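You operate a simulated robot arm through the tools that you are given. There is no shell and no other tool. Be economical: measure what you need, move in short steps, check, and stop when the job is done.

You are at the controls of a simulated robot arm. One attempt, no reset.

TASK
Get the top of the desk ready for work. At the end: the teal case screw is turned to home; the gold weight is on the green terminal box; the purple tub is on the top of the desk; the yellow case label (marked "LOT 26") is on the top of the desk; whatever was shut is shut again. Leave all else as you found it, and nothing knocked over.

It is judged by the outcome, as a careful person would: the job done as asked, and still so three seconds after it is handed in. It fails if anything else is knocked over, pushed out of place, dropped, spilled or broken.

THE ROBOT
A 7-joint arm with a two-finger parallel gripper, fixed in place. Base frame: the origin is at the foot of the arm, x ahead of it, y to its left, z up; the work surface is at about z = 0.85. Readings come in m, degrees, newtons and seconds.
With the tool pointing down near the work surface it reaches from about 0.3 to 0.7 m from the base axis. Its first joint turns from -66.0 to 66.0 degrees. Payload 1.57 kg.
Tool frame: the origin (TCP) lies between the finger pads and is the grasp point; the fingertips stand 0.03 m ahead of it; z points along the fingers, y is the line along which they close. Largest opening 0.11 m; finger width 0.024, thickness 0.012; the body of the gripper, 0.048 by 0.112 m, starts 0.078 m behind the TCP.
Orientation is that of the tool frame in the base frame, as a unit quaternion [w, x, y, z]. With the fingers straight down and closing along the base's y, the tool's x points along the base's -x, its y along +y and its z along -z.

THE INTERFACE
- The arm moves only by the tool nudge_tool. Its argument "commands" is a list of rows, each a list of 3 entries, a list of its own where there are three numbers: the shift along the base's x, y, z in units of 25 mm (1.0 is 25 mm), then the turn, a rotation vector about the base's x, y, z in units of 5 degrees (1.0 is 5 degrees), then the opening in per cent of the stroke, from 0 (shut) to 100 (fully open). In form: [[[tx, ty, tz], [ax, ay, az], fingers], ...]. A call has 1 to 12 rows; each row shifts and turns the commanded pose from where the row before left it. A call with a number of a shift or a turn outside -1 to 1 is refused whole. Each row takes 0.2 s and may step no farther than 0.05 m and 8.6 degrees from the row before; otherwise, or with a gripper value out of range, the whole call is refused. Where a pose cannot be reached the arm comes as near as it can. A force on the tool above 40 N (or 10 N above the force at the start of the call, whichever is more), or a blocked arm, ends the call early, and 0.2 s more pass. Each finger travels about 0.108 m/s and halts on what it meets, pressing with about 37 N; the grip force reading is that of the motor and also rises with nothing between the fingers. The clock runs only during rows and for 0.2 s after the last one: add rows that do not move to give the fingers time. The reply holds the time, the measured pose of the TCP, the force on the tool along the base axes, the opening and the grip force, in the units named above and with some noise, and new pictures: "pictures" is both (left out), scene, wrist or none.
- Cameras (640 x 400 px; columns grow to the right, rows downward): "scene" is fixed at [0.1665, -0.3999, 1.3928]; the picture's right is [0.80, -0.60, 0.00], its down [-0.41, -0.55, -0.73] and it looks along [0.44, 0.59, -0.68] (base axes); focal length 214 px, centre (320, 200). "wrist" rides on the gripper at [0.07, 0.016, -0.141] in the tool frame; the picture's right is [-0.23, 0.97, 0.00], its down [-0.86, -0.20, -0.48] and it looks along [-0.47, -0.11, 0.88] (tool axes); focal length 222 px, centre (320, 200). There is no depth. A picture from a camera that has moved, and an enlarged one, comes with that camera's place and axes in the base frame and with its lens. The place of the scene camera against the robot may be out by one fixed shift of up to 0.012 m in any direction.
- zoom(camera, box): a new picture of the part [left, top, right, bottom] of that camera's present view, enlarged. No time passes.
- finish_job(): hands the job in; it is judged then, once.

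Work in short steps. Places have to be worked out from the pictures, the camera data and where the tool is seen: move nearer, look again, correct. Check each grasp and each placing, and mend what went wrong. You have 120 turns and 170 pictures in all, those below and enlarged ones among them. Open the gripper and draw the arm clear of the work before you hand the job in, unless the task says otherwise; then end with one line.

The tools are called after "Emit:" by a JSON object that holds its "method" and its "body". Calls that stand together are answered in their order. nudge_tool: Moves the arm, as the interface text tells. Its arguments: {"type":"object","properties":{"commands":{"type":"array"},"pictures":{"type":"string","enum":["both","scene","wrist","none"]}},"required":["commands"]} The other tools are called the same way: zoom (camera, box) takes an enlarged picture of a part of a camera's view; finish_job () hands the job in.

At the start:

```text
time_s: 0.0
tool_pos: [0.305, -0.1489, 1.2319]
ee_rot: [0.0, 0.0, 1.0, 0.0]
contact_force: [-0.3, -0.7, 0.3]
grip_width: 0.1101
grip_force: 0.1
```

scene: 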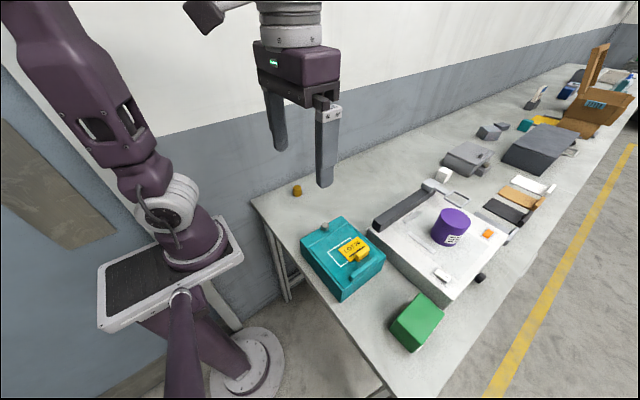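
wrist: 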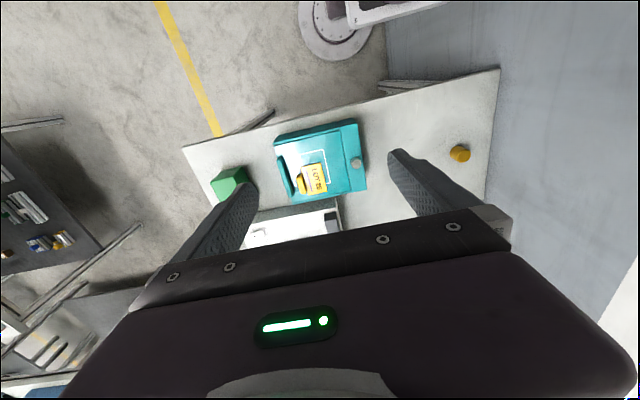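

I see a teal case with a yellow label, a gold weight, a green box, and a purple tub on a white machine. I'll zoom in to see the details.

Emit:
{"method": "zoom", "body": {"camera": "scene", "box": [270, 170, 430, 310]}}

Emit:
{"method": "zoom", "body": {"camera": "scene", "box": [360, 160, 540, 360]}}

Emit:
{"method": "zoom", "body": {"camera": "wrist", "box": [180, 60, 500, 260]}}

```text
2.86 times, centred on (350, 240) of scene
camera zoom: at [0.1665, -0.3999, 1.3928], right [0.8, -0.6, 0.0], down [-0.41, -0.55, -0.73], along [0.44, 0.59, -0.68], focal length 613 px, centre (234, 86)
```

zoom: 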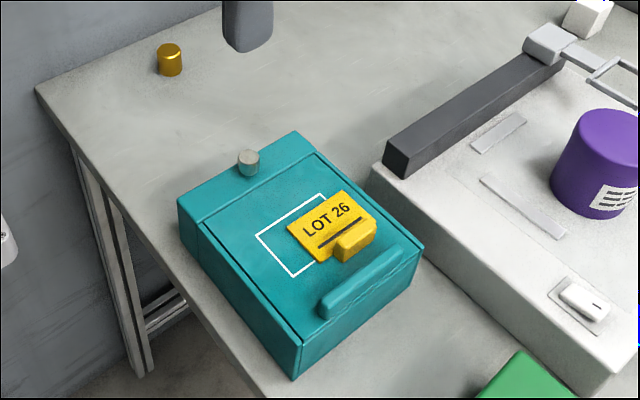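

```text
2.00 times, centred on (450, 260) of scene
camera zoom: at [0.1665, -0.3999, 1.3928], right [0.8, -0.6, 0.0], down [-0.41, -0.55, -0.73], along [0.44, 0.59, -0.68], focal length 429 px, centre (60, 80)
```

zoom: 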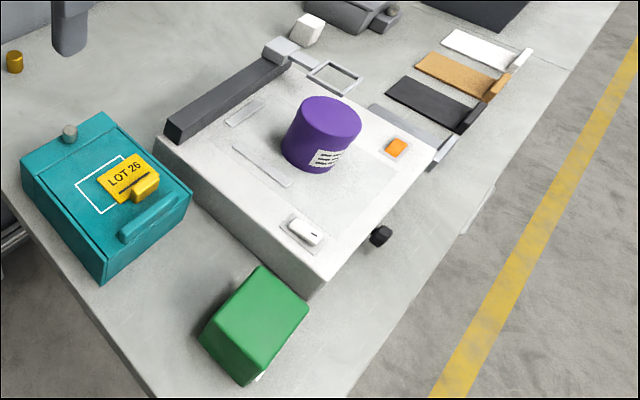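

```text
2.00 times, centred on (340, 160) of wrist
camera zoom: at [0.2357, -0.1345, 1.3726], right [0.23, 0.97, 0.0], down [0.86, -0.2, 0.48], along [0.47, -0.11, -0.88], focal length 444 px, centre (280, 280)
```

zoom: 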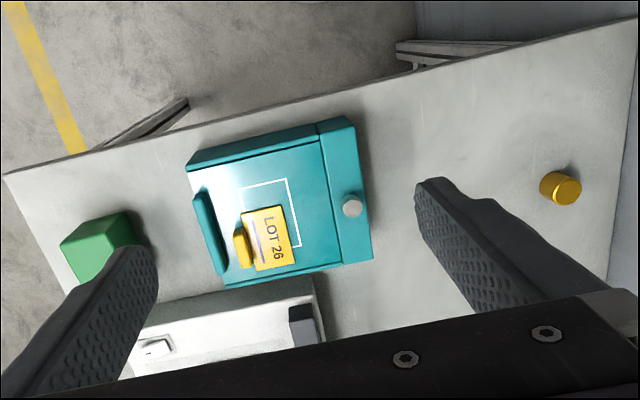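

Estimates: weight (0.463, 0.147), screw (0.408, -0.095), label (0.421, -0.194), green box about (0.44, -0.39), tub about (0.66, -0.31). I'll move down a little for a closer look at the case.

Emit:
{"method": "nudge_tool", "body": {"commands": [[[0.3, 0, -1], [0, 0, 0], 100], [[0.3, 0, -1], [0, 0, 0], 100], [[0.3, 0, -1], [0, 0, 0], 100], [[0.3, 0, -1], [0, 0, 0], 100], [[0, 0, -1], [0, 0, 0], 100], [[0, 0, 0], [0, 0, 0], 100]]}}

```text
time_s: 1.4
tool_pos: [0.3351, -0.1502, 1.107]
ee_rot: [0.0, 0.001, 1.0, -0.001]
contact_force: [0.1, -0.1, -0.2]
grip_width: 0.1099
grip_force: 0.0
camera wrist: at [0.2656, -0.1347, 1.2475], right [0.23, 0.97, 0.0], down [0.86, -0.2, 0.48], along [0.47, -0.11, -0.88], focal length 222 px, centre (320, 200)
```

scene: 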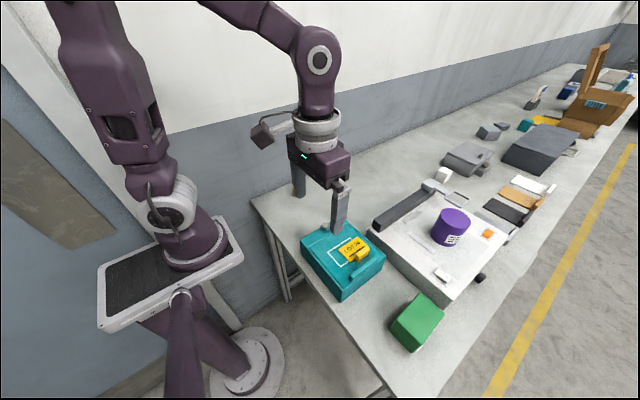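
wrist: 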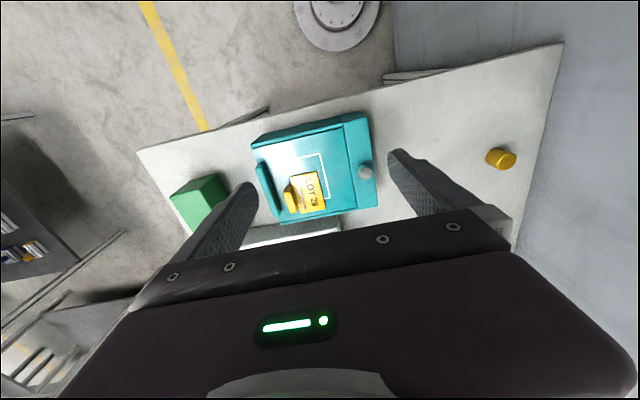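

I'll zoom in on the case to find the screw's home mark.

Emit:
{"method": "zoom", "body": {"camera": "wrist", "box": [320, 130, 400, 210]}}

Emit:
{"method": "zoom", "body": {"camera": "wrist", "box": [160, 90, 400, 240]}}

Emit:
{"method": "zoom", "body": {"camera": "scene", "box": [300, 210, 350, 245]}}

```text
5.00 times, centred on (360, 170) of wrist
camera zoom: at [0.2656, -0.1347, 1.2475], right [0.23, 0.97, 0.0], down [0.86, -0.2, 0.48], along [0.47, -0.11, -0.88], focal length 1111 px, centre (120, 350)
```

zoom: 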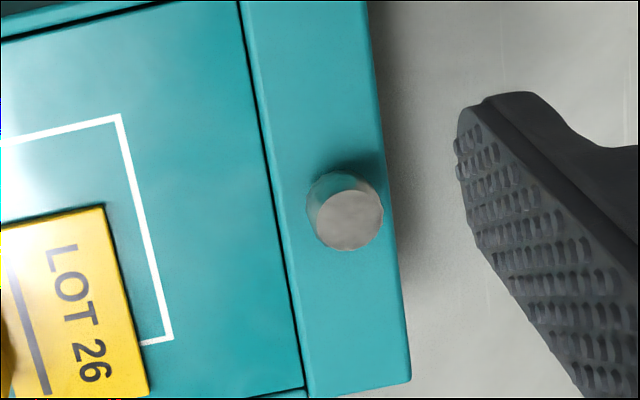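

```text
2.67 times, centred on (280, 165) of wrist
camera zoom: at [0.2656, -0.1347, 1.2475], right [0.23, 0.97, 0.0], down [0.86, -0.2, 0.48], along [0.47, -0.11, -0.88], focal length 592 px, centre (427, 293)
```

zoom: 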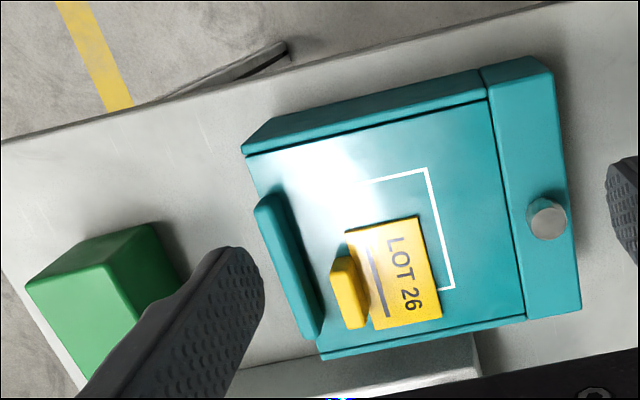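

```text
11.43 times, centred on (325, 228) of scene
camera zoom: at [0.1665, -0.3999, 1.3928], right [0.8, -0.6, 0.0], down [-0.41, -0.55, -0.73], along [0.44, 0.59, -0.68], focal length 2451 px, centre (263, -114)
```

zoom: 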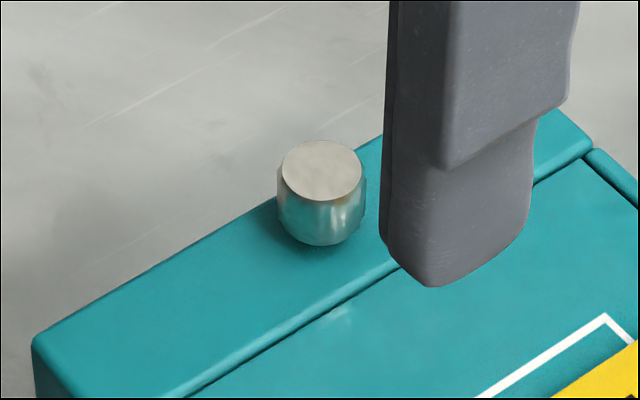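

There's no home mark visible on the silver knob from here. I'll go closer to the knob and the handle side, so I understand how the case works.

Emit:
{"method": "nudge_tool", "body": {"commands": [[[0.3, 0.8, -1], [0, 0, 0], 100], [[0.3, 0.8, -1], [0, 0, 0], 100], [[0.3, 0.8, -1], [0, 0, 0], 100], [[0, 0, -0.5], [0, 0, 0], 100], [[0, 0, 0], [0, 0, 0], 100]], "pictures": "wrist"}}

Emit:
{"method": "zoom", "body": {"camera": "wrist", "box": [180, 80, 420, 230]}}

```text
time_s: 2.6
tool_pos: [0.3566, -0.0904, 1.0196]
ee_rot: [0.001, 0.0, 1.0, -0.001]
contact_force: [0.2, -0.9, -0.7]
grip_width: 0.1101
grip_force: 0.0
camera wrist: at [0.2877, -0.0747, 1.1603], right [0.23, 0.97, 0.0], down [0.86, -0.2, 0.48], along [0.47, -0.11, -0.88], focal length 222 px, centre (320, 200)
```

wrist: 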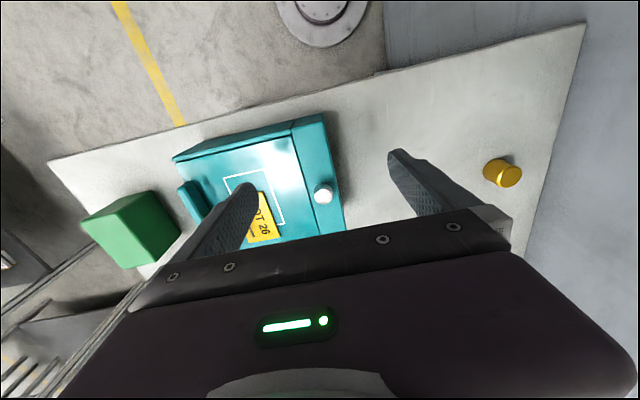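

```text
2.67 times, centred on (300, 155) of wrist
camera zoom: at [0.2877, -0.0747, 1.1603], right [0.23, 0.97, 0.0], down [0.86, -0.2, 0.48], along [0.47, -0.11, -0.88], focal length 592 px, centre (373, 320)
```

zoom: 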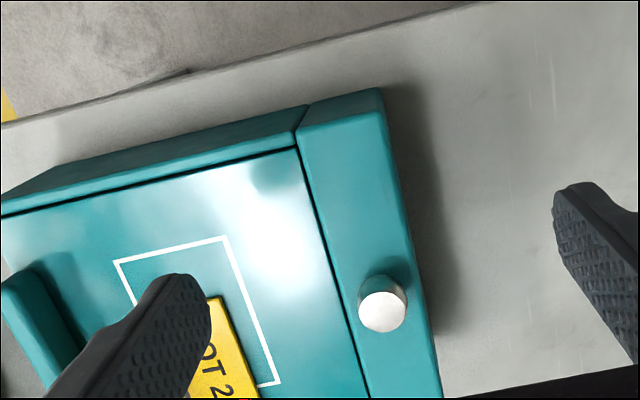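

The knob has no mark, so the screw is probably inside the case, under the lid. The weight comes first: I estimate (0.452, 0.137), with its top at z≈0.887. I'll move above it.

Emit:
{"method": "nudge_tool", "body": {"commands": [[[0.4, 0.95, 0], [0, 0, 0], 100], [[0.4, 0.95, 0], [0, 0, 0], 100], [[0.4, 0.95, 0], [0, 0, 0], 100], [[0.4, 0.95, 0], [0, 0, 0], 100], [[0.4, 0.95, 0], [0, 0, 0], 100], [[0.4, 0.95, 0], [0, 0, 0], 100], [[0.4, 0.95, 0], [0, 0, 0], 100], [[0.4, 0.95, 0], [0, 0, 0], 100], [[0.4, 0.95, 0], [0, 0, 0], 100], [[0.2, 0.5, -1], [0, 0, 0], 100], [[0, 0, 0], [0, 0, 0], 100]], "pictures": "both"}}

```text
time_s: 5.0
tool_pos: [0.4511, 0.1368, 0.9949]
ee_rot: [0.0, 0.0, 1.0, 0.0]
contact_force: [0.7, 0.2, 0.0]
grip_width: 0.1101
grip_force: 0.1
camera wrist: at [0.3825, 0.1527, 1.1344], right [0.23, 0.97, 0.0], down [0.85, -0.2, 0.48], along [0.47, -0.11, -0.88], focal length 222 px, centre (320, 200)
```

scene: 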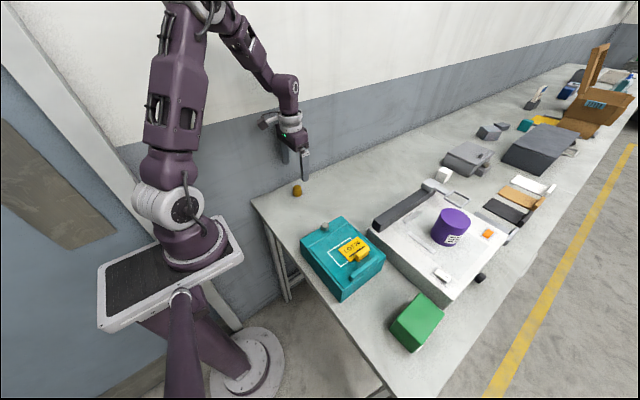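
wrist: 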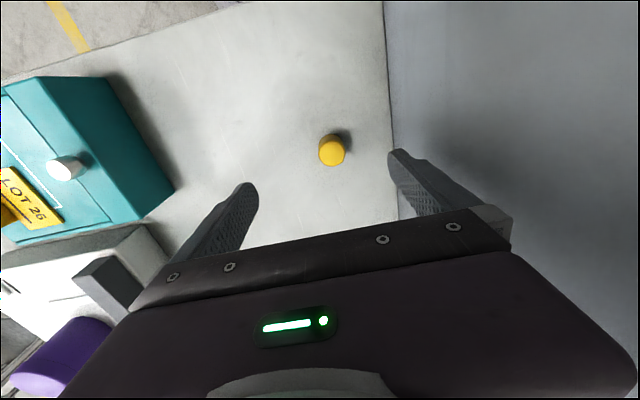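

Refined weight position: (0.462, 0.148). The wall or desk edge is near y=0.22, so I'll narrow the fingers to 60% before going down.

Emit:
{"method": "nudge_tool", "body": {"commands": [[[0.45, 0.45, 0], [0, 0, 0], 60], [[0, 0, -0.5], [0, 0, 0], 60], [[0, 0, -1], [0, 0, 0], 60], [[0, 0, -1], [0, 0, 0], 60], [[0, 0, 0], [0, 0, 0], 60]], "pictures": "wrist"}}

Emit:
{"method": "zoom", "body": {"camera": "wrist", "box": [220, 110, 420, 235]}}

```text
time_s: 6.2
tool_pos: [0.4629, 0.1489, 0.9302]
ee_rot: [0.0, 0.0, 1.0, -0.001]
contact_force: [-0.4, -0.6, 0.1]
grip_width: 0.066
grip_force: 0.0
camera wrist: at [0.3939, 0.1645, 1.0709], right [0.23, 0.97, 0.0], down [0.86, -0.2, 0.48], along [0.47, -0.11, -0.88], focal length 222 px, centre (320, 200)
```

wrist: 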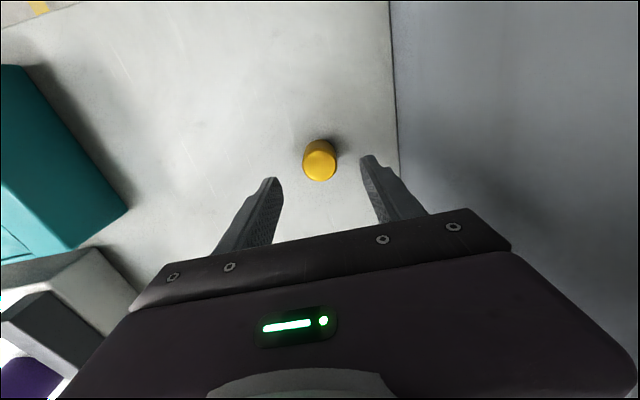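

```text
3.20 times, centred on (320, 172) of wrist
camera zoom: at [0.3939, 0.1645, 1.0709], right [0.23, 0.97, 0.0], down [0.86, -0.2, 0.48], along [0.47, -0.11, -0.88], focal length 711 px, centre (320, 288)
```

zoom: 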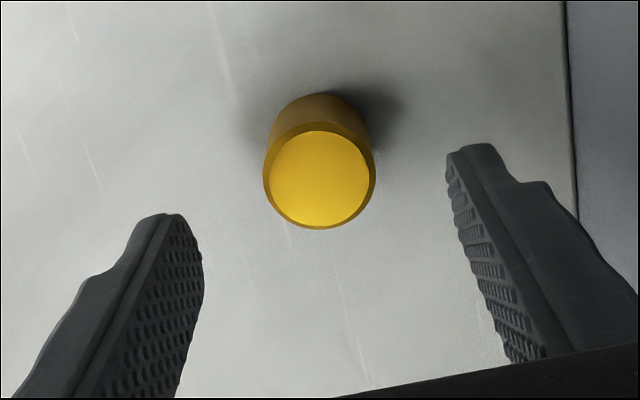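

The weight is centred at about (0.460, 0.149). I'll go down to z=0.886 and close on it.

Emit:
{"method": "nudge_tool", "body": {"commands": [[[-0.12, 0, -0.9], [0, 0, 0], 60], [[0, 0, -0.85], [0, 0, 0], 60], [[0, 0, 0], [0, 0, 0], 60], [[0, 0, 0], [0, 0, 0], 20], [[0, 0, 0], [0, 0, 0], 15], [[0, 0, 0], [0, 0, 0], 15]], "pictures": "wrist"}}

```text
time_s: 7.6
tool_pos: [0.4593, 0.1485, 0.8878]
ee_rot: [0.0, 0.0, 1.0, 0.0]
contact_force: [0.5, -0.8, 0.4]
grip_width: 0.0307
grip_force: 37.0
camera wrist: at [0.3906, 0.1634, 1.0288], right [0.23, 0.97, 0.0], down [0.86, -0.2, 0.48], along [0.47, -0.11, -0.88], focal length 222 px, centre (320, 200)
```

wrist: 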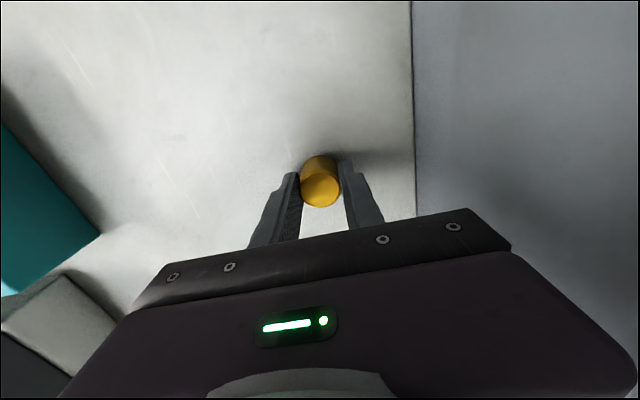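

Gripped at 0.031. I'll lift to about 1.04 and carry it toward -y.

Emit:
{"method": "nudge_tool", "body": {"commands": [[[0, 0, 1], [0, 0, 0], 15], [[0, 0, 1], [0, 0, 0], 15], [[0, 0, 1], [0, 0, 0], 15], [[0, 0, 1], [0, 0, 0], 15], [[0, 0, 1], [0, 0, 0], 15], [[-0.3, 0, 1], [0, 0, 0], 15], [[-0.3, -0.8, 0.5], [0, 0, 0], 15], [[0, -1, 0], [0, 0, 0], 15], [[0, -1, 0], [0, 0, 0], 15], [[0, -1, 0], [0, 0, 0], 15], [[0, -1, 0], [0, 0, 0], 15], [[0, -1, 0], [0, 0, 0], 15]], "pictures": "none"}}

Emit:
{"method": "nudge_tool", "body": {"commands": [[[0, -1, 0], [0, 0, 0], 15], [[0, -1, 0], [0, 0, 0], 15], [[0, -1, 0], [0, 0, 0], 15], [[0, -1, 0], [0, 0, 0], 15], [[0, -1, 0], [0, 0, 0], 15], [[0, -1, 0], [0, 0, 0], 15], [[0, -1, 0], [0, 0, 0], 15], [[0, -1, 0], [0, 0, 0], 15], [[0, -1, 0], [0, 0, 0], 15], [[0, -1, 0], [0, 0, 0], 15], [[0, 0, 0], [0, 0, 0], 15]], "pictures": "both"}}

```text
time_s: 10.2
tool_pos: [0.4458, 0.0022, 1.0522]
ee_rot: [0.0, 0.0, 1.0, 0.0]
contact_force: [-0.4, -0.4, -2.0]
grip_width: 0.0308
grip_force: 36.7
```

```text
time_s: 12.6
tool_pos: [0.4443, -0.2469, 1.0522]
ee_rot: [-0.001, 0.0, 1.0, 0.0]
contact_force: [0.4, -1.0, -1.7]
grip_width: 0.0306
grip_force: 37.3
camera wrist: at [0.3755, -0.2319, 1.1925], right [0.23, 0.97, 0.0], down [0.86, -0.2, 0.48], along [0.47, -0.11, -0.88], focal length 222 px, centre (320, 200)
```

scene: 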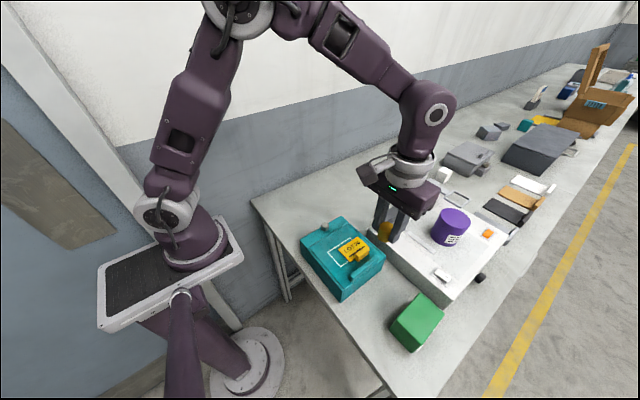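
wrist: 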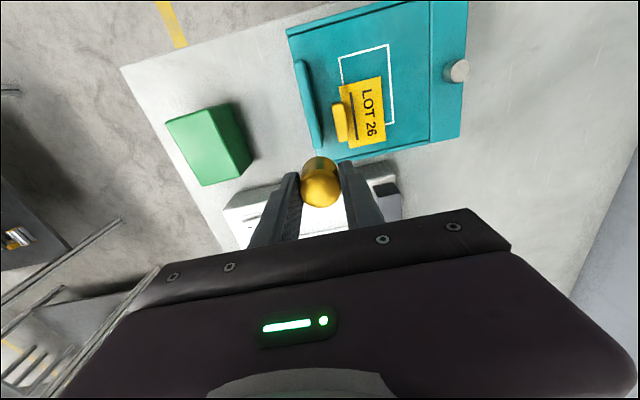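

I'll zoom in on the green box to work out its top face.

Emit:
{"method": "zoom", "body": {"camera": "wrist", "box": [150, 90, 270, 200]}}

Emit:
{"method": "zoom", "body": {"camera": "scene", "box": [375, 280, 460, 360]}}

```text
3.64 times, centred on (210, 145) of wrist
camera zoom: at [0.3755, -0.2319, 1.1925], right [0.23, 0.97, 0.0], down [0.86, -0.2, 0.48], along [0.47, -0.11, -0.88], focal length 808 px, centre (720, 400)
```

zoom: 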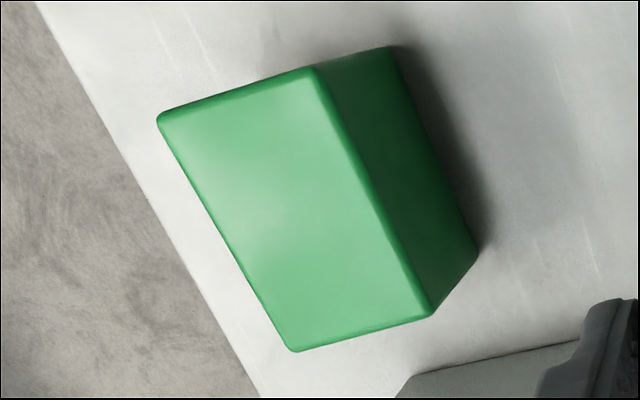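

```text
5.00 times, centred on (418, 320) of scene
camera zoom: at [0.1665, -0.3999, 1.3928], right [0.8, -0.6, 0.0], down [-0.41, -0.55, -0.73], along [0.44, 0.59, -0.68], focal length 1072 px, centre (-168, -400)
```

zoom: 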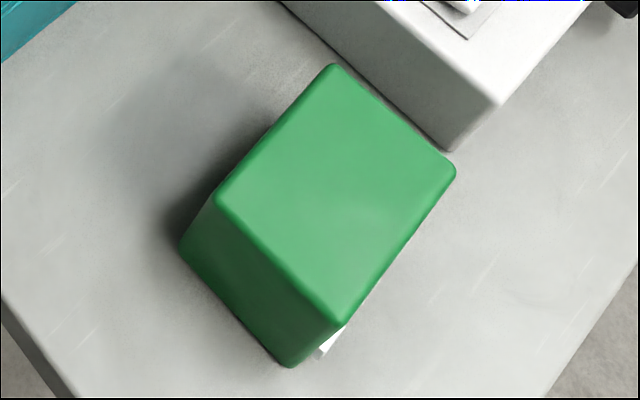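

Green box top is at about (0.421, -0.398, 0.90). I'll move over it and recheck.

Emit:
{"method": "nudge_tool", "body": {"commands": [[[-0.15, -1, 0], [0, 0, 0], 15], [[-0.15, -1, 0], [0, 0, 0], 15], [[-0.15, -1, 0], [0, 0, 0], 15], [[-0.15, -1, 0], [0, 0, 0], 15], [[-0.15, -1, 0], [0, 0, 0], 15], [[-0.15, -1, 0], [0, 0, 0], 15], [[0, 0, -0.8], [0, 0, 0], 15], [[0, 0, -0.8], [0, 0, 0], 15], [[0, 0, 0], [0, 0, 0], 15]], "pictures": "both"}}

Emit:
{"method": "zoom", "body": {"camera": "wrist", "box": [240, 100, 400, 220]}}

Emit:
{"method": "zoom", "body": {"camera": "scene", "box": [375, 260, 475, 360]}}

```text
time_s: 14.6
tool_pos: [0.4219, -0.3961, 1.0108]
ee_rot: [0.0, -0.001, 1.0, 0.0]
contact_force: [0.2, -1.2, -2.3]
grip_width: 0.0309
grip_force: 36.7
camera wrist: at [0.3532, -0.3809, 1.1512], right [0.23, 0.97, 0.0], down [0.86, -0.2, 0.48], along [0.47, -0.11, -0.88], focal length 222 px, centre (320, 200)
```

scene: 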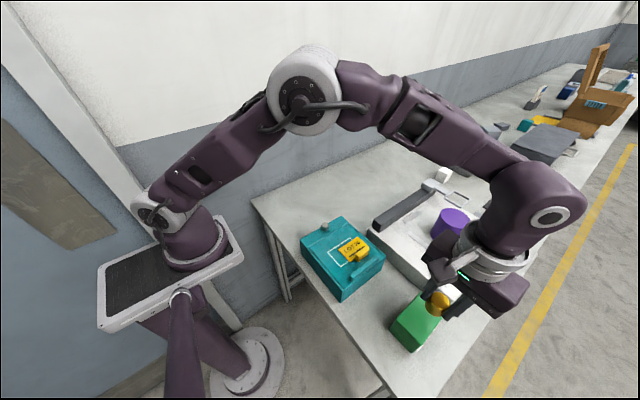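
wrist: 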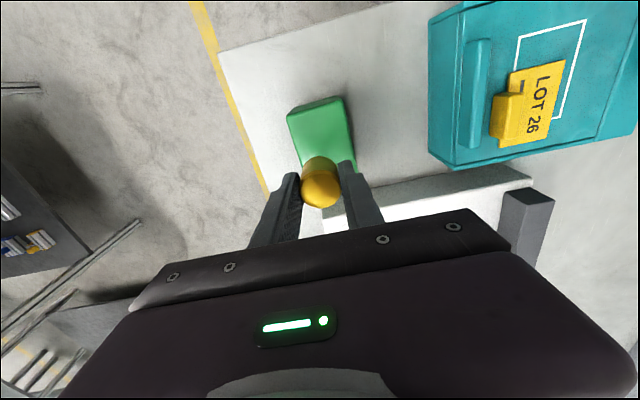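

```text
3.33 times, centred on (320, 160) of wrist
camera zoom: at [0.3532, -0.3809, 1.1512], right [0.23, 0.97, 0.0], down [0.86, -0.2, 0.48], along [0.47, -0.11, -0.88], focal length 740 px, centre (320, 333)
```

zoom: 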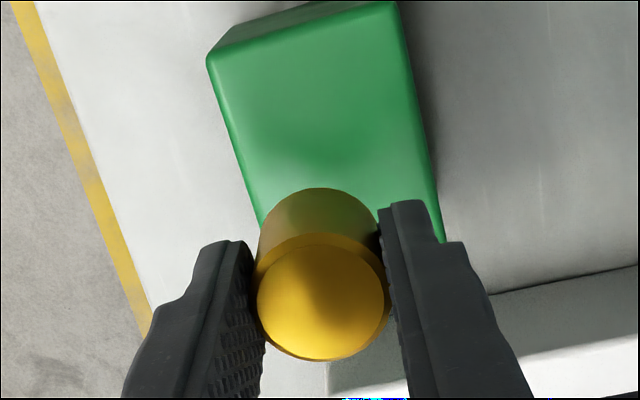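

```text
4.00 times, centred on (425, 310) of scene
camera zoom: at [0.1665, -0.3999, 1.3928], right [0.8, -0.6, 0.0], down [-0.41, -0.55, -0.73], along [0.44, 0.59, -0.68], focal length 858 px, centre (-100, -240)
```

zoom: 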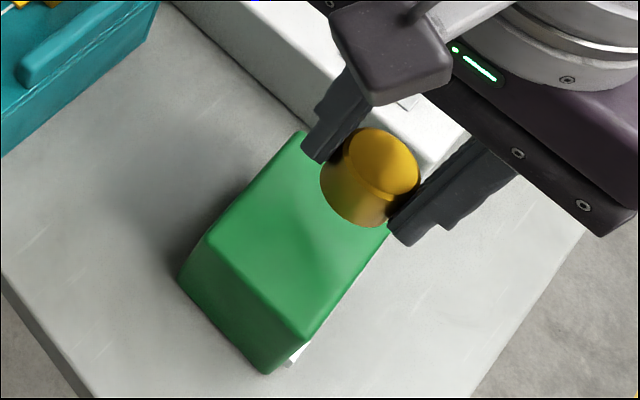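

The box centre is at about (0.422, -0.393), so the TCP is well placed. I'll lower until contact at about z=0.94.

Emit:
{"method": "nudge_tool", "body": {"commands": [[[0, 0.08, -1], [0, 0, 0], 15], [[0, 0, -1], [0, 0, 0], 15], [[0, 0, -0.5], [0, 0, 0], 15], [[0, 0, 0], [0, 0, 0], 15]], "pictures": "none"}}

Emit:
{"method": "zoom", "body": {"camera": "scene", "box": [375, 260, 475, 360]}}

Emit:
{"method": "zoom", "body": {"camera": "wrist", "box": [240, 100, 400, 220]}}

```text
time_s: 15.7
tool_pos: [0.4242, -0.3955, 0.9522]
ee_rot: [0.001, 0.0, 1.0, -0.002]
contact_force: [-0.5, 2.0, 6.7]
grip_width: 0.031
grip_force: 37.1
stopped in row 4: the force on the tool passed its limit (the readings are from after the stop); the commanded pose is now the measured one
```

```text
4.00 times, centred on (425, 310) of scene
camera zoom: at [0.1664, -0.3998, 1.3929], right [0.8, -0.6, 0.0], down [-0.41, -0.55, -0.73], along [0.44, 0.59, -0.68], focal length 858 px, centre (-100, -240)
```

zoom: 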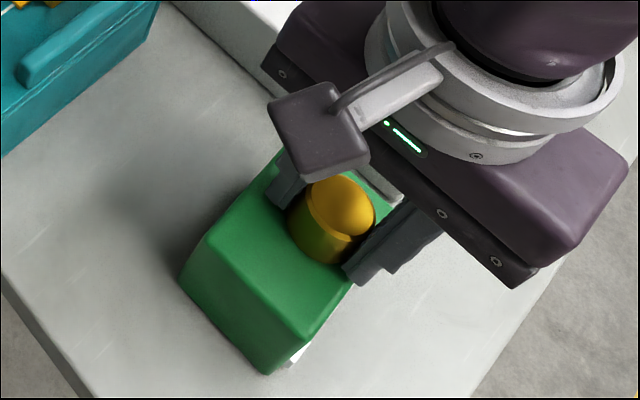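

```text
3.33 times, centred on (320, 160) of wrist
camera zoom: at [0.3541, -0.3796, 1.0917], right [0.23, 0.97, 0.0], down [0.85, -0.2, 0.48], along [0.47, -0.11, -0.88], focal length 740 px, centre (320, 333)
```

zoom: 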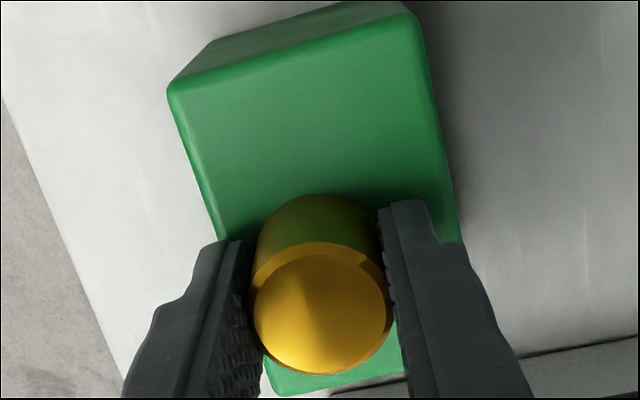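

The weight touched the box at z≈0.952, so the box top is ≈0.914. It sits about 10 mm beyond centre, so I'll lift slightly, shift back and set it down.

Emit:
{"method": "nudge_tool", "body": {"commands": [[[0, 0, 0.4], [0, 0, 0], 15], [[-0.4, 0, 0], [0, 0, 0], 15], [[0, 0, -0.2], [0, 0, 0], 15], [[0, 0, -0.12], [0, 0, 0], 15], [[0, 0, 0], [0, 0, 0], 15]], "pictures": "none"}}

```text
time_s: 16.9
tool_pos: [0.4152, -0.3953, 0.953]
ee_rot: [0.002, 0.0, 1.0, -0.002]
contact_force: [-0.1, 0.5, -2.1]
grip_width: 0.0309
grip_force: 37.2
```

Almost touching (weight still hanging). I'll lower 1.5 mm and look at the force.

Emit:
{"method": "nudge_tool", "body": {"commands": [[[0, 0, -0.06], [0, 0, 0], 15], [[0, 0, 0], [0, 0, 0], 15]], "pictures": "none"}}

Emit:
{"method": "zoom", "body": {"camera": "scene", "box": [375, 260, 475, 360]}}

```text
time_s: 17.5
tool_pos: [0.4147, -0.3959, 0.9528]
ee_rot: [0.002, -0.001, 1.0, -0.003]
contact_force: [-0.4, 0.0, 2.6]
grip_width: 0.0307
grip_force: 37.4
```

```text
4.00 times, centred on (425, 310) of scene
camera zoom: at [0.1664, -0.3999, 1.3928], right [0.8, -0.6, 0.0], down [-0.41, -0.55, -0.73], along [0.44, 0.59, -0.68], focal length 858 px, centre (-100, -240)
```

zoom: 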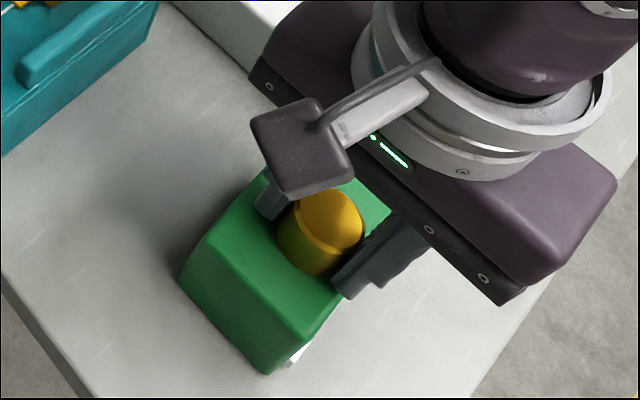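

In contact and centred. I'll release gently and rise.

Emit:
{"method": "nudge_tool", "body": {"commands": [[[0, 0, 0], [0, 0, 0], 36], [[0, 0, 0], [0, 0, 0], 45], [[0, 0, 0], [0, 0, 0], 45], [[0, 0, 1], [0, 0, 0], 45], [[0, 0, 1], [0, 0, 0], 45], [[0, 0, 1], [0, 0, 0], 45], [[0, 0, 0], [0, 0, 0], 45]], "pictures": "both"}}

Emit:
{"method": "zoom", "body": {"camera": "wrist", "box": [260, 0, 620, 220]}}

```text
time_s: 19.1
tool_pos: [0.4145, -0.3964, 1.0267]
ee_rot: [0.002, 0.0, 1.0, -0.003]
contact_force: [-0.8, -0.4, -0.6]
grip_width: 0.0494
grip_force: 0.0
camera wrist: at [0.344, -0.3799, 1.1666], right [0.23, 0.97, 0.0], down [0.85, -0.2, 0.48], along [0.47, -0.11, -0.88], focal length 222 px, centre (320, 200)
```

scene: 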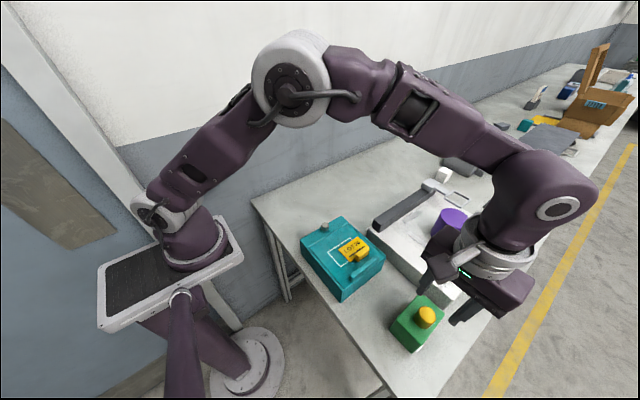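
wrist: 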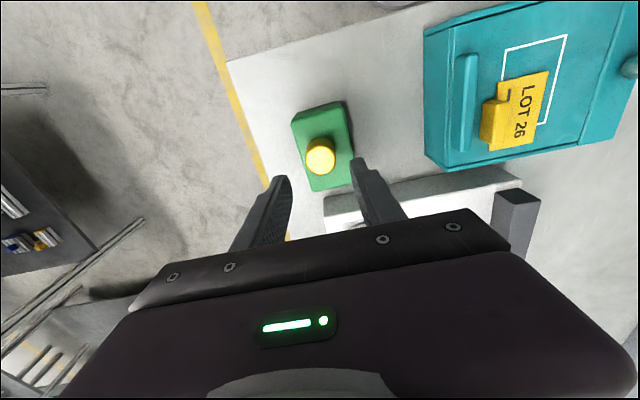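

```text
1.78 times, centred on (440, 110) of wrist
camera zoom: at [0.344, -0.3799, 1.1666], right [0.23, 0.97, 0.0], down [0.85, -0.2, 0.48], along [0.47, -0.11, -0.88], focal length 395 px, centre (107, 360)
```

zoom: 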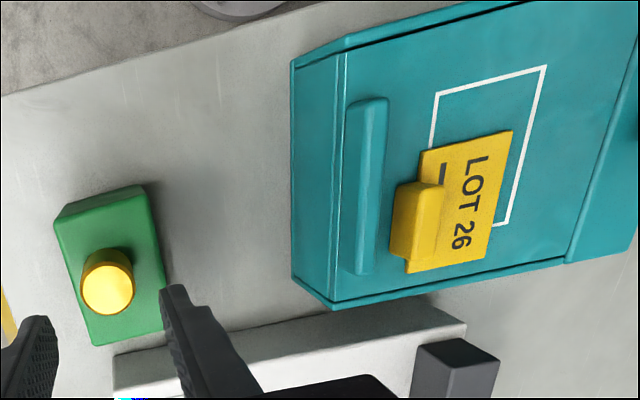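

The weight stands well on the box. Next is the label: its raised tab is at about (0.417, -0.223). I'll move above it.

Emit:
{"method": "nudge_tool", "body": {"commands": [[[0, 1, 0], [0, 0, 0], 45], [[0, 1, 0], [0, 0, 0], 45], [[0, 1, 0], [0, 0, 0], 45], [[0, 1, 0], [0, 0, 0], 45], [[0, 1, 0], [0, 0, 0], 45], [[0, 1, 0], [0, 0, 0], 45], [[0.1, 1, -0.2], [0, 0, 0], 45], [[0, 0, 0], [0, 0, 0], 45]], "pictures": "wrist"}}

Emit:
{"method": "zoom", "body": {"camera": "wrist", "box": [240, 100, 400, 220]}}

Emit:
{"method": "zoom", "body": {"camera": "scene", "box": [290, 200, 400, 310]}}

```text
time_s: 20.9
tool_pos: [0.416, -0.2204, 1.0206]
ee_rot: [0.002, 0.0, 1.0, -0.003]
contact_force: [-0.1, -0.3, 0.3]
grip_width: 0.0491
grip_force: 0.0
camera wrist: at [0.3454, -0.2052, 1.1606], right [0.23, 0.97, 0.0], down [0.85, -0.2, 0.48], along [0.47, -0.11, -0.88], focal length 222 px, centre (320, 200)
```

wrist: 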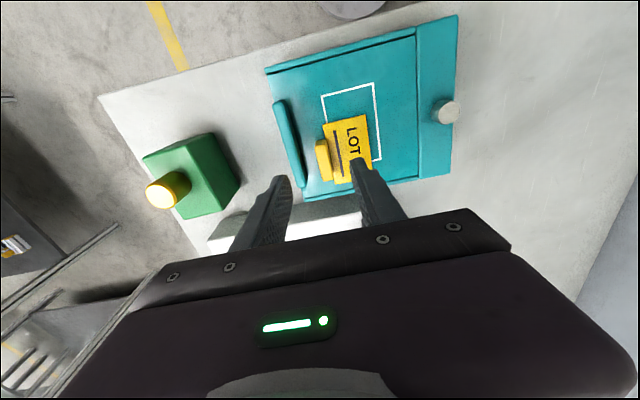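

```text
3.33 times, centred on (320, 160) of wrist
camera zoom: at [0.3454, -0.2052, 1.1606], right [0.23, 0.97, 0.0], down [0.85, -0.2, 0.48], along [0.47, -0.11, -0.88], focal length 740 px, centre (320, 333)
```

zoom: 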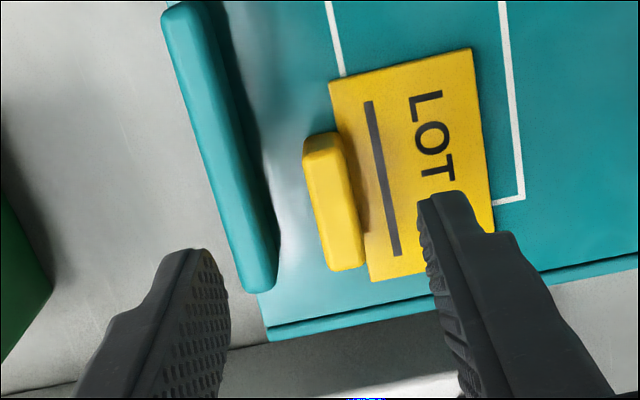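

```text
3.64 times, centred on (345, 255) of scene
camera zoom: at [0.1665, -0.3999, 1.3928], right [0.8, -0.6, 0.0], down [-0.41, -0.55, -0.73], along [0.44, 0.59, -0.68], focal length 780 px, centre (229, 0)
```

zoom: 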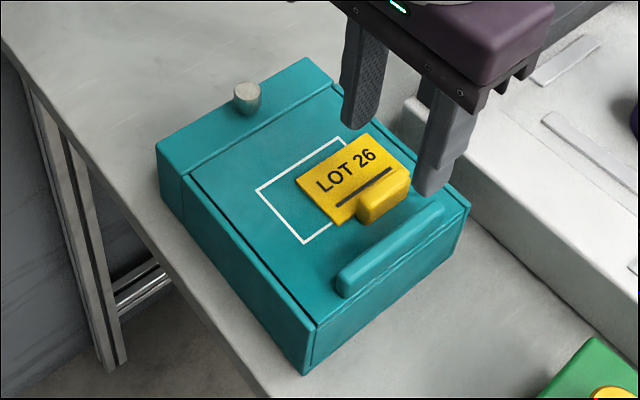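

The tab top is at about (0.428, -0.219, 0.926), aligned with base x. The handle is close on its -y side, so I'll narrow to 24% and go lower for another look.

Emit:
{"method": "nudge_tool", "body": {"commands": [[[0.48, 0.04, -0.4], [0, 0, 0], 24], [[0, 0, -1], [0, 0, 0], 24], [[0, 0, 0], [0, 0, 0], 24]], "pictures": "none"}}

Emit:
{"method": "zoom", "body": {"camera": "wrist", "box": [260, 120, 380, 220]}}

Emit:
{"method": "zoom", "body": {"camera": "scene", "box": [325, 210, 405, 280]}}

```text
time_s: 21.7
tool_pos: [0.4266, -0.2192, 0.9847]
ee_rot: [0.001, 0.0, 1.0, -0.002]
contact_force: [0.6, 1.2, 0.0]
grip_width: 0.0263
grip_force: 0.0
```

```text
4.00 times, centred on (320, 170) of wrist
camera zoom: at [0.3575, -0.2035, 1.1253], right [0.23, 0.97, 0.0], down [0.85, -0.2, 0.48], along [0.47, -0.11, -0.88], focal length 888 px, centre (320, 320)
```

zoom: 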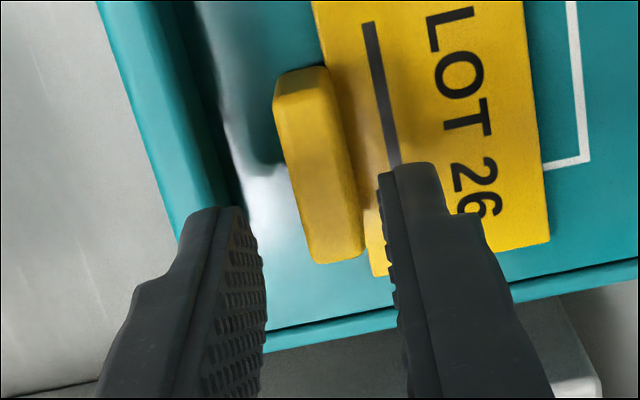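

```text
5.71 times, centred on (365, 245) of scene
camera zoom: at [0.1665, -0.3999, 1.3928], right [0.8, -0.6, 0.0], down [-0.41, -0.55, -0.73], along [0.44, 0.59, -0.68], focal length 1226 px, centre (63, -57)
```

zoom: 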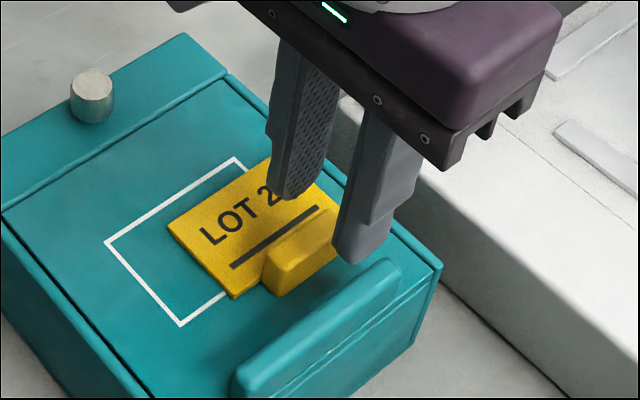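

Aligned. I'll narrow to 20% for handle clearance and go down to TCP z≈0.948.

Emit:
{"method": "nudge_tool", "body": {"commands": [[[0, 0, 0], [0, 0, 0], 20], [[0, 0, -0.8], [0, 0, 0], 20], [[0, 0, -0.55], [0, 0, 0], 20], [[0, 0, 0], [0, 0, 0], 20]], "pictures": "none"}}

Emit:
{"method": "zoom", "body": {"camera": "wrist", "box": [260, 120, 380, 220]}}

Emit:
{"method": "zoom", "body": {"camera": "scene", "box": [325, 210, 405, 280]}}

```text
time_s: 22.7
tool_pos: [0.4273, -0.2214, 0.9532]
ee_rot: [0.004, 0.0, 1.0, -0.004]
contact_force: [-3.3, 0.4, 15.5]
grip_width: 0.0224
grip_force: 0.2
stopped in row 4: the force on the tool passed its limit (the readings are from after the stop); the commanded pose is now the measured one
```

```text
4.00 times, centred on (320, 170) of wrist
camera zoom: at [0.3575, -0.2047, 1.0936], right [0.23, 0.97, -0.01], down [0.85, -0.2, 0.49], along [0.47, -0.12, -0.87], focal length 888 px, centre (320, 320)
```

zoom: 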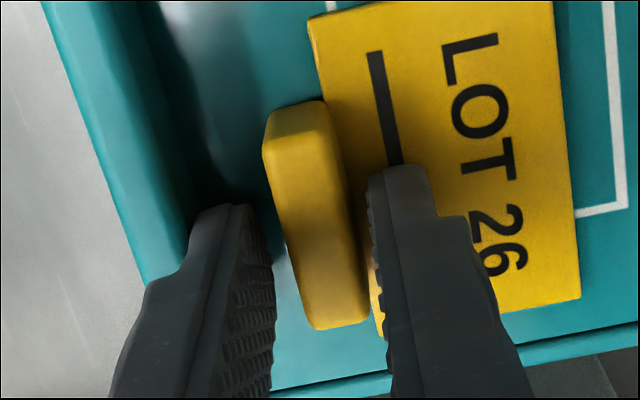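

```text
5.71 times, centred on (365, 245) of scene
camera zoom: at [0.1662, -0.3998, 1.3929], right [0.8, -0.6, 0.0], down [-0.41, -0.55, -0.73], along [0.44, 0.59, -0.68], focal length 1226 px, centre (63, -57)
```

zoom: 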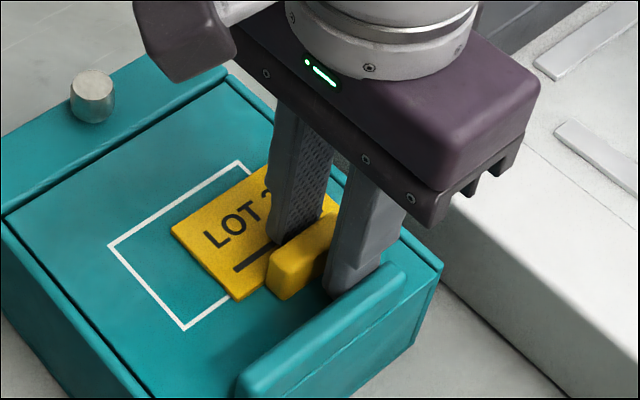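

The fingertips touched the label plate (tip z≈0.923). I'll raise 3 mm and close on the tab.

Emit:
{"method": "nudge_tool", "body": {"commands": [[[0, 0.06, 0.15], [0, 0, 0], 20], [[0, 0, 0], [0, 0, 0], 20], [[0, 0, 0], [0, 0, 0], 5], [[0, 0, 0], [0, 0, 0], 5]], "pictures": "none"}}

Emit:
{"method": "zoom", "body": {"camera": "scene", "box": [325, 210, 405, 280]}}

```text
time_s: 23.7
tool_pos: [0.4289, -0.2198, 0.9571]
ee_rot: [0.004, 0.0, 1.0, -0.005]
contact_force: [0.1, 0.1, 0.3]
grip_width: 0.0117
grip_force: 28.7
```

```text
5.71 times, centred on (365, 245) of scene
camera zoom: at [0.1665, -0.3999, 1.3928], right [0.8, -0.6, 0.0], down [-0.41, -0.55, -0.73], along [0.44, 0.59, -0.68], focal length 1226 px, centre (63, -57)
```

zoom: 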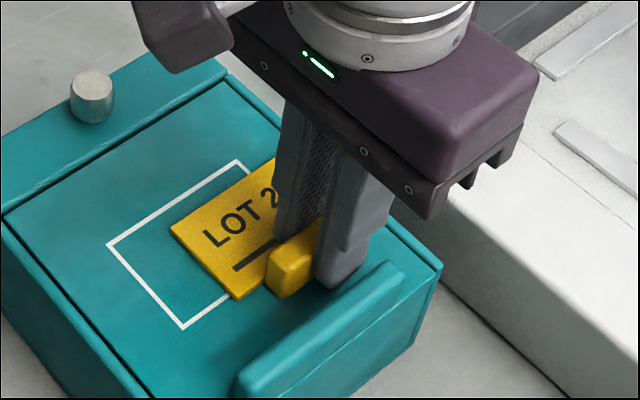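

The tab is gripped (0.0117). I'll lift and check.

Emit:
{"method": "nudge_tool", "body": {"commands": [[[0, 0, 0.5], [0, 0, 0], 5], [[0, 0, 1], [0, 0, 0], 5], [[0, 0, 1], [0, 0, 0], 5], [[0, 0, 1], [0, 0, 0], 5], [[0, 0, 0], [0, 0, 0], 5]], "pictures": "scene"}}

Emit:
{"method": "zoom", "body": {"camera": "scene", "box": [280, 170, 420, 310]}}

```text
time_s: 24.9
tool_pos: [0.4291, -0.2205, 1.0446]
ee_rot: [0.004, 0.0, 1.0, -0.004]
contact_force: [-0.1, -0.5, -0.5]
grip_width: 0.0116
grip_force: 29.4
```

scene: 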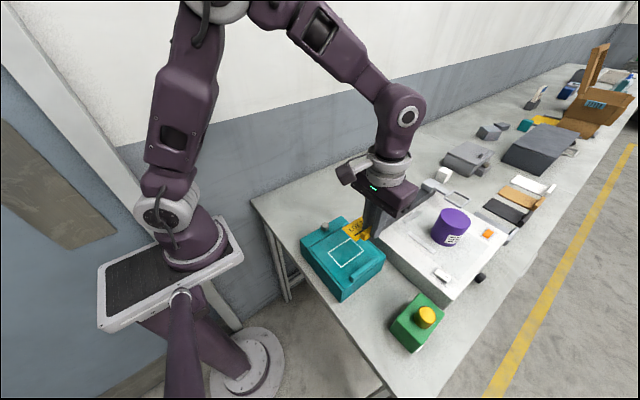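

```text
2.86 times, centred on (350, 240) of scene
camera zoom: at [0.1665, -0.3999, 1.3928], right [0.8, -0.6, 0.0], down [-0.41, -0.55, -0.73], along [0.44, 0.59, -0.68], focal length 613 px, centre (234, 86)
```

zoom: 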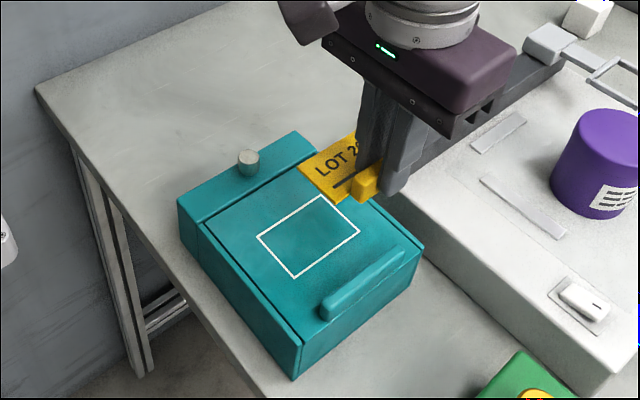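

The label is held level. I'll carry it to clear desk at about (0.46, 0.12).

Emit:
{"method": "nudge_tool", "body": {"commands": [[[0.1, 1, 0], [0, 0, 0], 5], [[0.1, 1, 0], [0, 0, 0], 5], [[0.1, 1, 0], [0, 0, 0], 5], [[0.1, 1, 0], [0, 0, 0], 5], [[0.1, 1, 0], [0, 0, 0], 5], [[0.1, 1, 0], [0, 0, 0], 5], [[0.1, 1, 0], [0, 0, 0], 5], [[0.1, 1, 0], [0, 0, 0], 5], [[0.1, 1, 0], [0, 0, 0], 5], [[0.1, 1, 0], [0, 0, 0], 5], [[0.1, 1, 0], [0, 0, 0], 5], [[0.1, 1, 0], [0, 0, 0], 5]], "pictures": "none"}}

Emit:
{"method": "nudge_tool", "body": {"commands": [[[0, 1, 0], [0, 0, 0], 5], [[0, 0.5, 0], [0, 0, 0], 5], [[0, 0, -1], [0, 0, 0], 5], [[0, 0, -1], [0, 0, 0], 5], [[0, 0, -1], [0, 0, 0], 5], [[0, 0, -1], [0, 0, 0], 5], [[0, 0, -1], [0, 0, 0], 5], [[0, 0, 0], [0, 0, 0], 5]], "pictures": "both"}}

```text
time_s: 27.5
tool_pos: [0.4593, 0.0821, 1.0455]
ee_rot: [0.003, 0.001, 1.0, -0.004]
contact_force: [0.6, 0.4, 0.3]
grip_width: 0.0117
grip_force: 28.8
```

```text
time_s: 29.3
tool_pos: [0.4584, 0.1173, 0.9195]
ee_rot: [0.004, -0.001, 1.0, -0.004]
contact_force: [0.2, 0.4, 0.0]
grip_width: 0.0116
grip_force: 28.7
camera wrist: at [0.3878, 0.1335, 1.0593], right [0.23, 0.97, -0.01], down [0.85, -0.2, 0.49], along [0.47, -0.12, -0.87], focal length 222 px, centre (320, 200)
```

scene: 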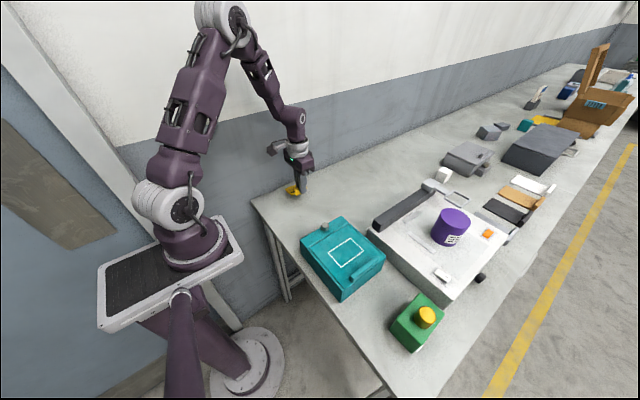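
wrist: 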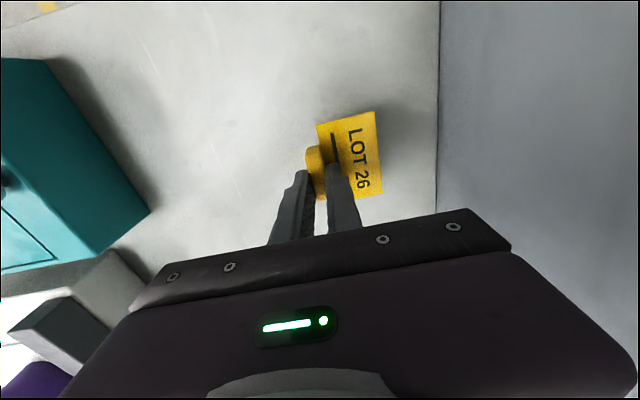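

I'm about 30 mm above the desk with the label level, and I'll lower it in fine steps until contact.

Emit:
{"method": "nudge_tool", "body": {"commands": [[[0, 0, -0.7], [0, 0, 0], 5], [[0, 0, -0.3], [0, 0, 0], 5], [[0, 0, -0.12], [0, 0, 0], 5], [[0, 0, -0.1], [0, 0, 0], 5], [[0, 0, 0], [0, 0, 0], 5]], "pictures": "none"}}

```text
time_s: 30.5
tool_pos: [0.4585, 0.1178, 0.8876]
ee_rot: [0.003, 0.0, 1.0, -0.004]
contact_force: [0.1, -0.2, 0.0]
grip_width: 0.0118
grip_force: 29.0
```

Emit:
{"method": "nudge_tool", "body": {"commands": [[[0, 0, -0.1], [0, 0, 0], 5], [[0, 0, 0], [0, 0, 0], 5]], "pictures": "none"}}

Emit:
{"method": "zoom", "body": {"camera": "scene", "box": [260, 160, 340, 220]}}

```text
time_s: 31.1
tool_pos: [0.4579, 0.1181, 0.8862]
ee_rot: [0.004, 0.0, 1.0, -0.005]
contact_force: [-1.2, -2.6, 13.4]
grip_width: 0.0118
grip_force: 29.1
```

```text
6.67 times, centred on (300, 190) of scene
camera zoom: at [0.1662, -0.4, 1.3928], right [0.8, -0.6, 0.0], down [-0.41, -0.55, -0.73], along [0.44, 0.59, -0.68], focal length 1430 px, centre (453, 267)
```

zoom: 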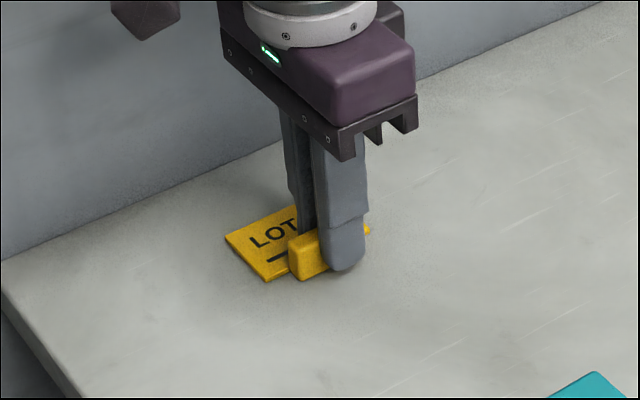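

The label is on the desk (13 N contact). I'll release it and rise.

Emit:
{"method": "nudge_tool", "body": {"commands": [[[0, 0, 0.08], [0, 0, 0], 5], [[0, 0, 0], [0, 0, 0], 15], [[0, 0, 0], [0, 0, 0], 22], [[0, 0, 0.5], [0, 0, 0], 22], [[0, 0, 1], [0, 0, 0], 22], [[0, 0, 1], [0, 0, 0], 22], [[0, 0, 1], [0, 0, 0], 22], [[0, 0, 1], [0, 0, 0], 22], [[0, 0, 1], [0, 0, 0], 22], [[0, -1, 0.8], [0, 0, 0], 22], [[0, -1, 0], [0, 0, 0], 22], [[0, -1, 0], [0, 0, 0], 22]], "pictures": "scene"}}

Emit:
{"method": "zoom", "body": {"camera": "scene", "box": [260, 160, 400, 300]}}

Emit:
{"method": "zoom", "body": {"camera": "scene", "box": [360, 160, 540, 320]}}

```text
time_s: 33.7
tool_pos: [0.4601, 0.0442, 1.0468]
ee_rot: [0.003, 0.0, 1.0, -0.003]
contact_force: [-0.1, -0.6, -0.4]
grip_width: 0.0243
grip_force: 0.0
```

scene: 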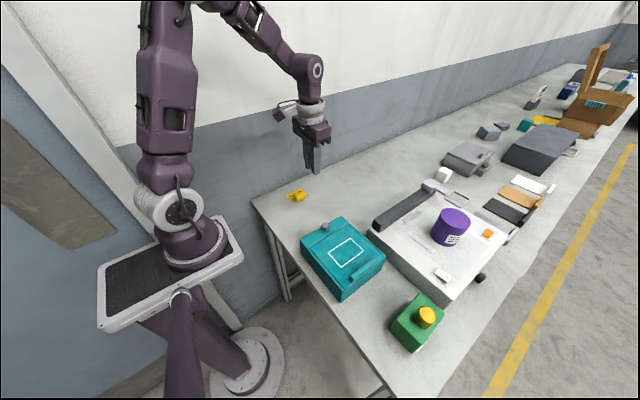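

```text
2.86 times, centred on (330, 230) of scene
camera zoom: at [0.1665, -0.3999, 1.3928], right [0.8, -0.6, 0.0], down [-0.41, -0.55, -0.73], along [0.44, 0.59, -0.68], focal length 613 px, centre (291, 114)
```

zoom: 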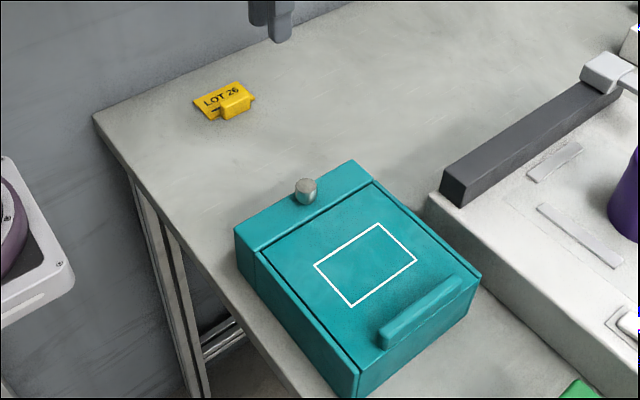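

```text
2.50 times, centred on (450, 240) of scene
camera zoom: at [0.1665, -0.3999, 1.3928], right [0.8, -0.6, 0.0], down [-0.41, -0.55, -0.73], along [0.44, 0.59, -0.68], focal length 536 px, centre (-5, 100)
```

zoom: 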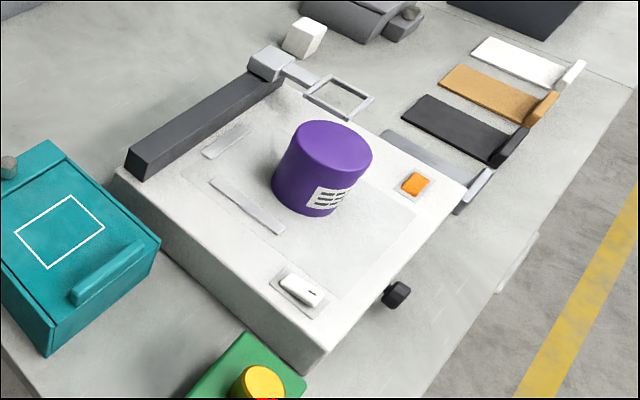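

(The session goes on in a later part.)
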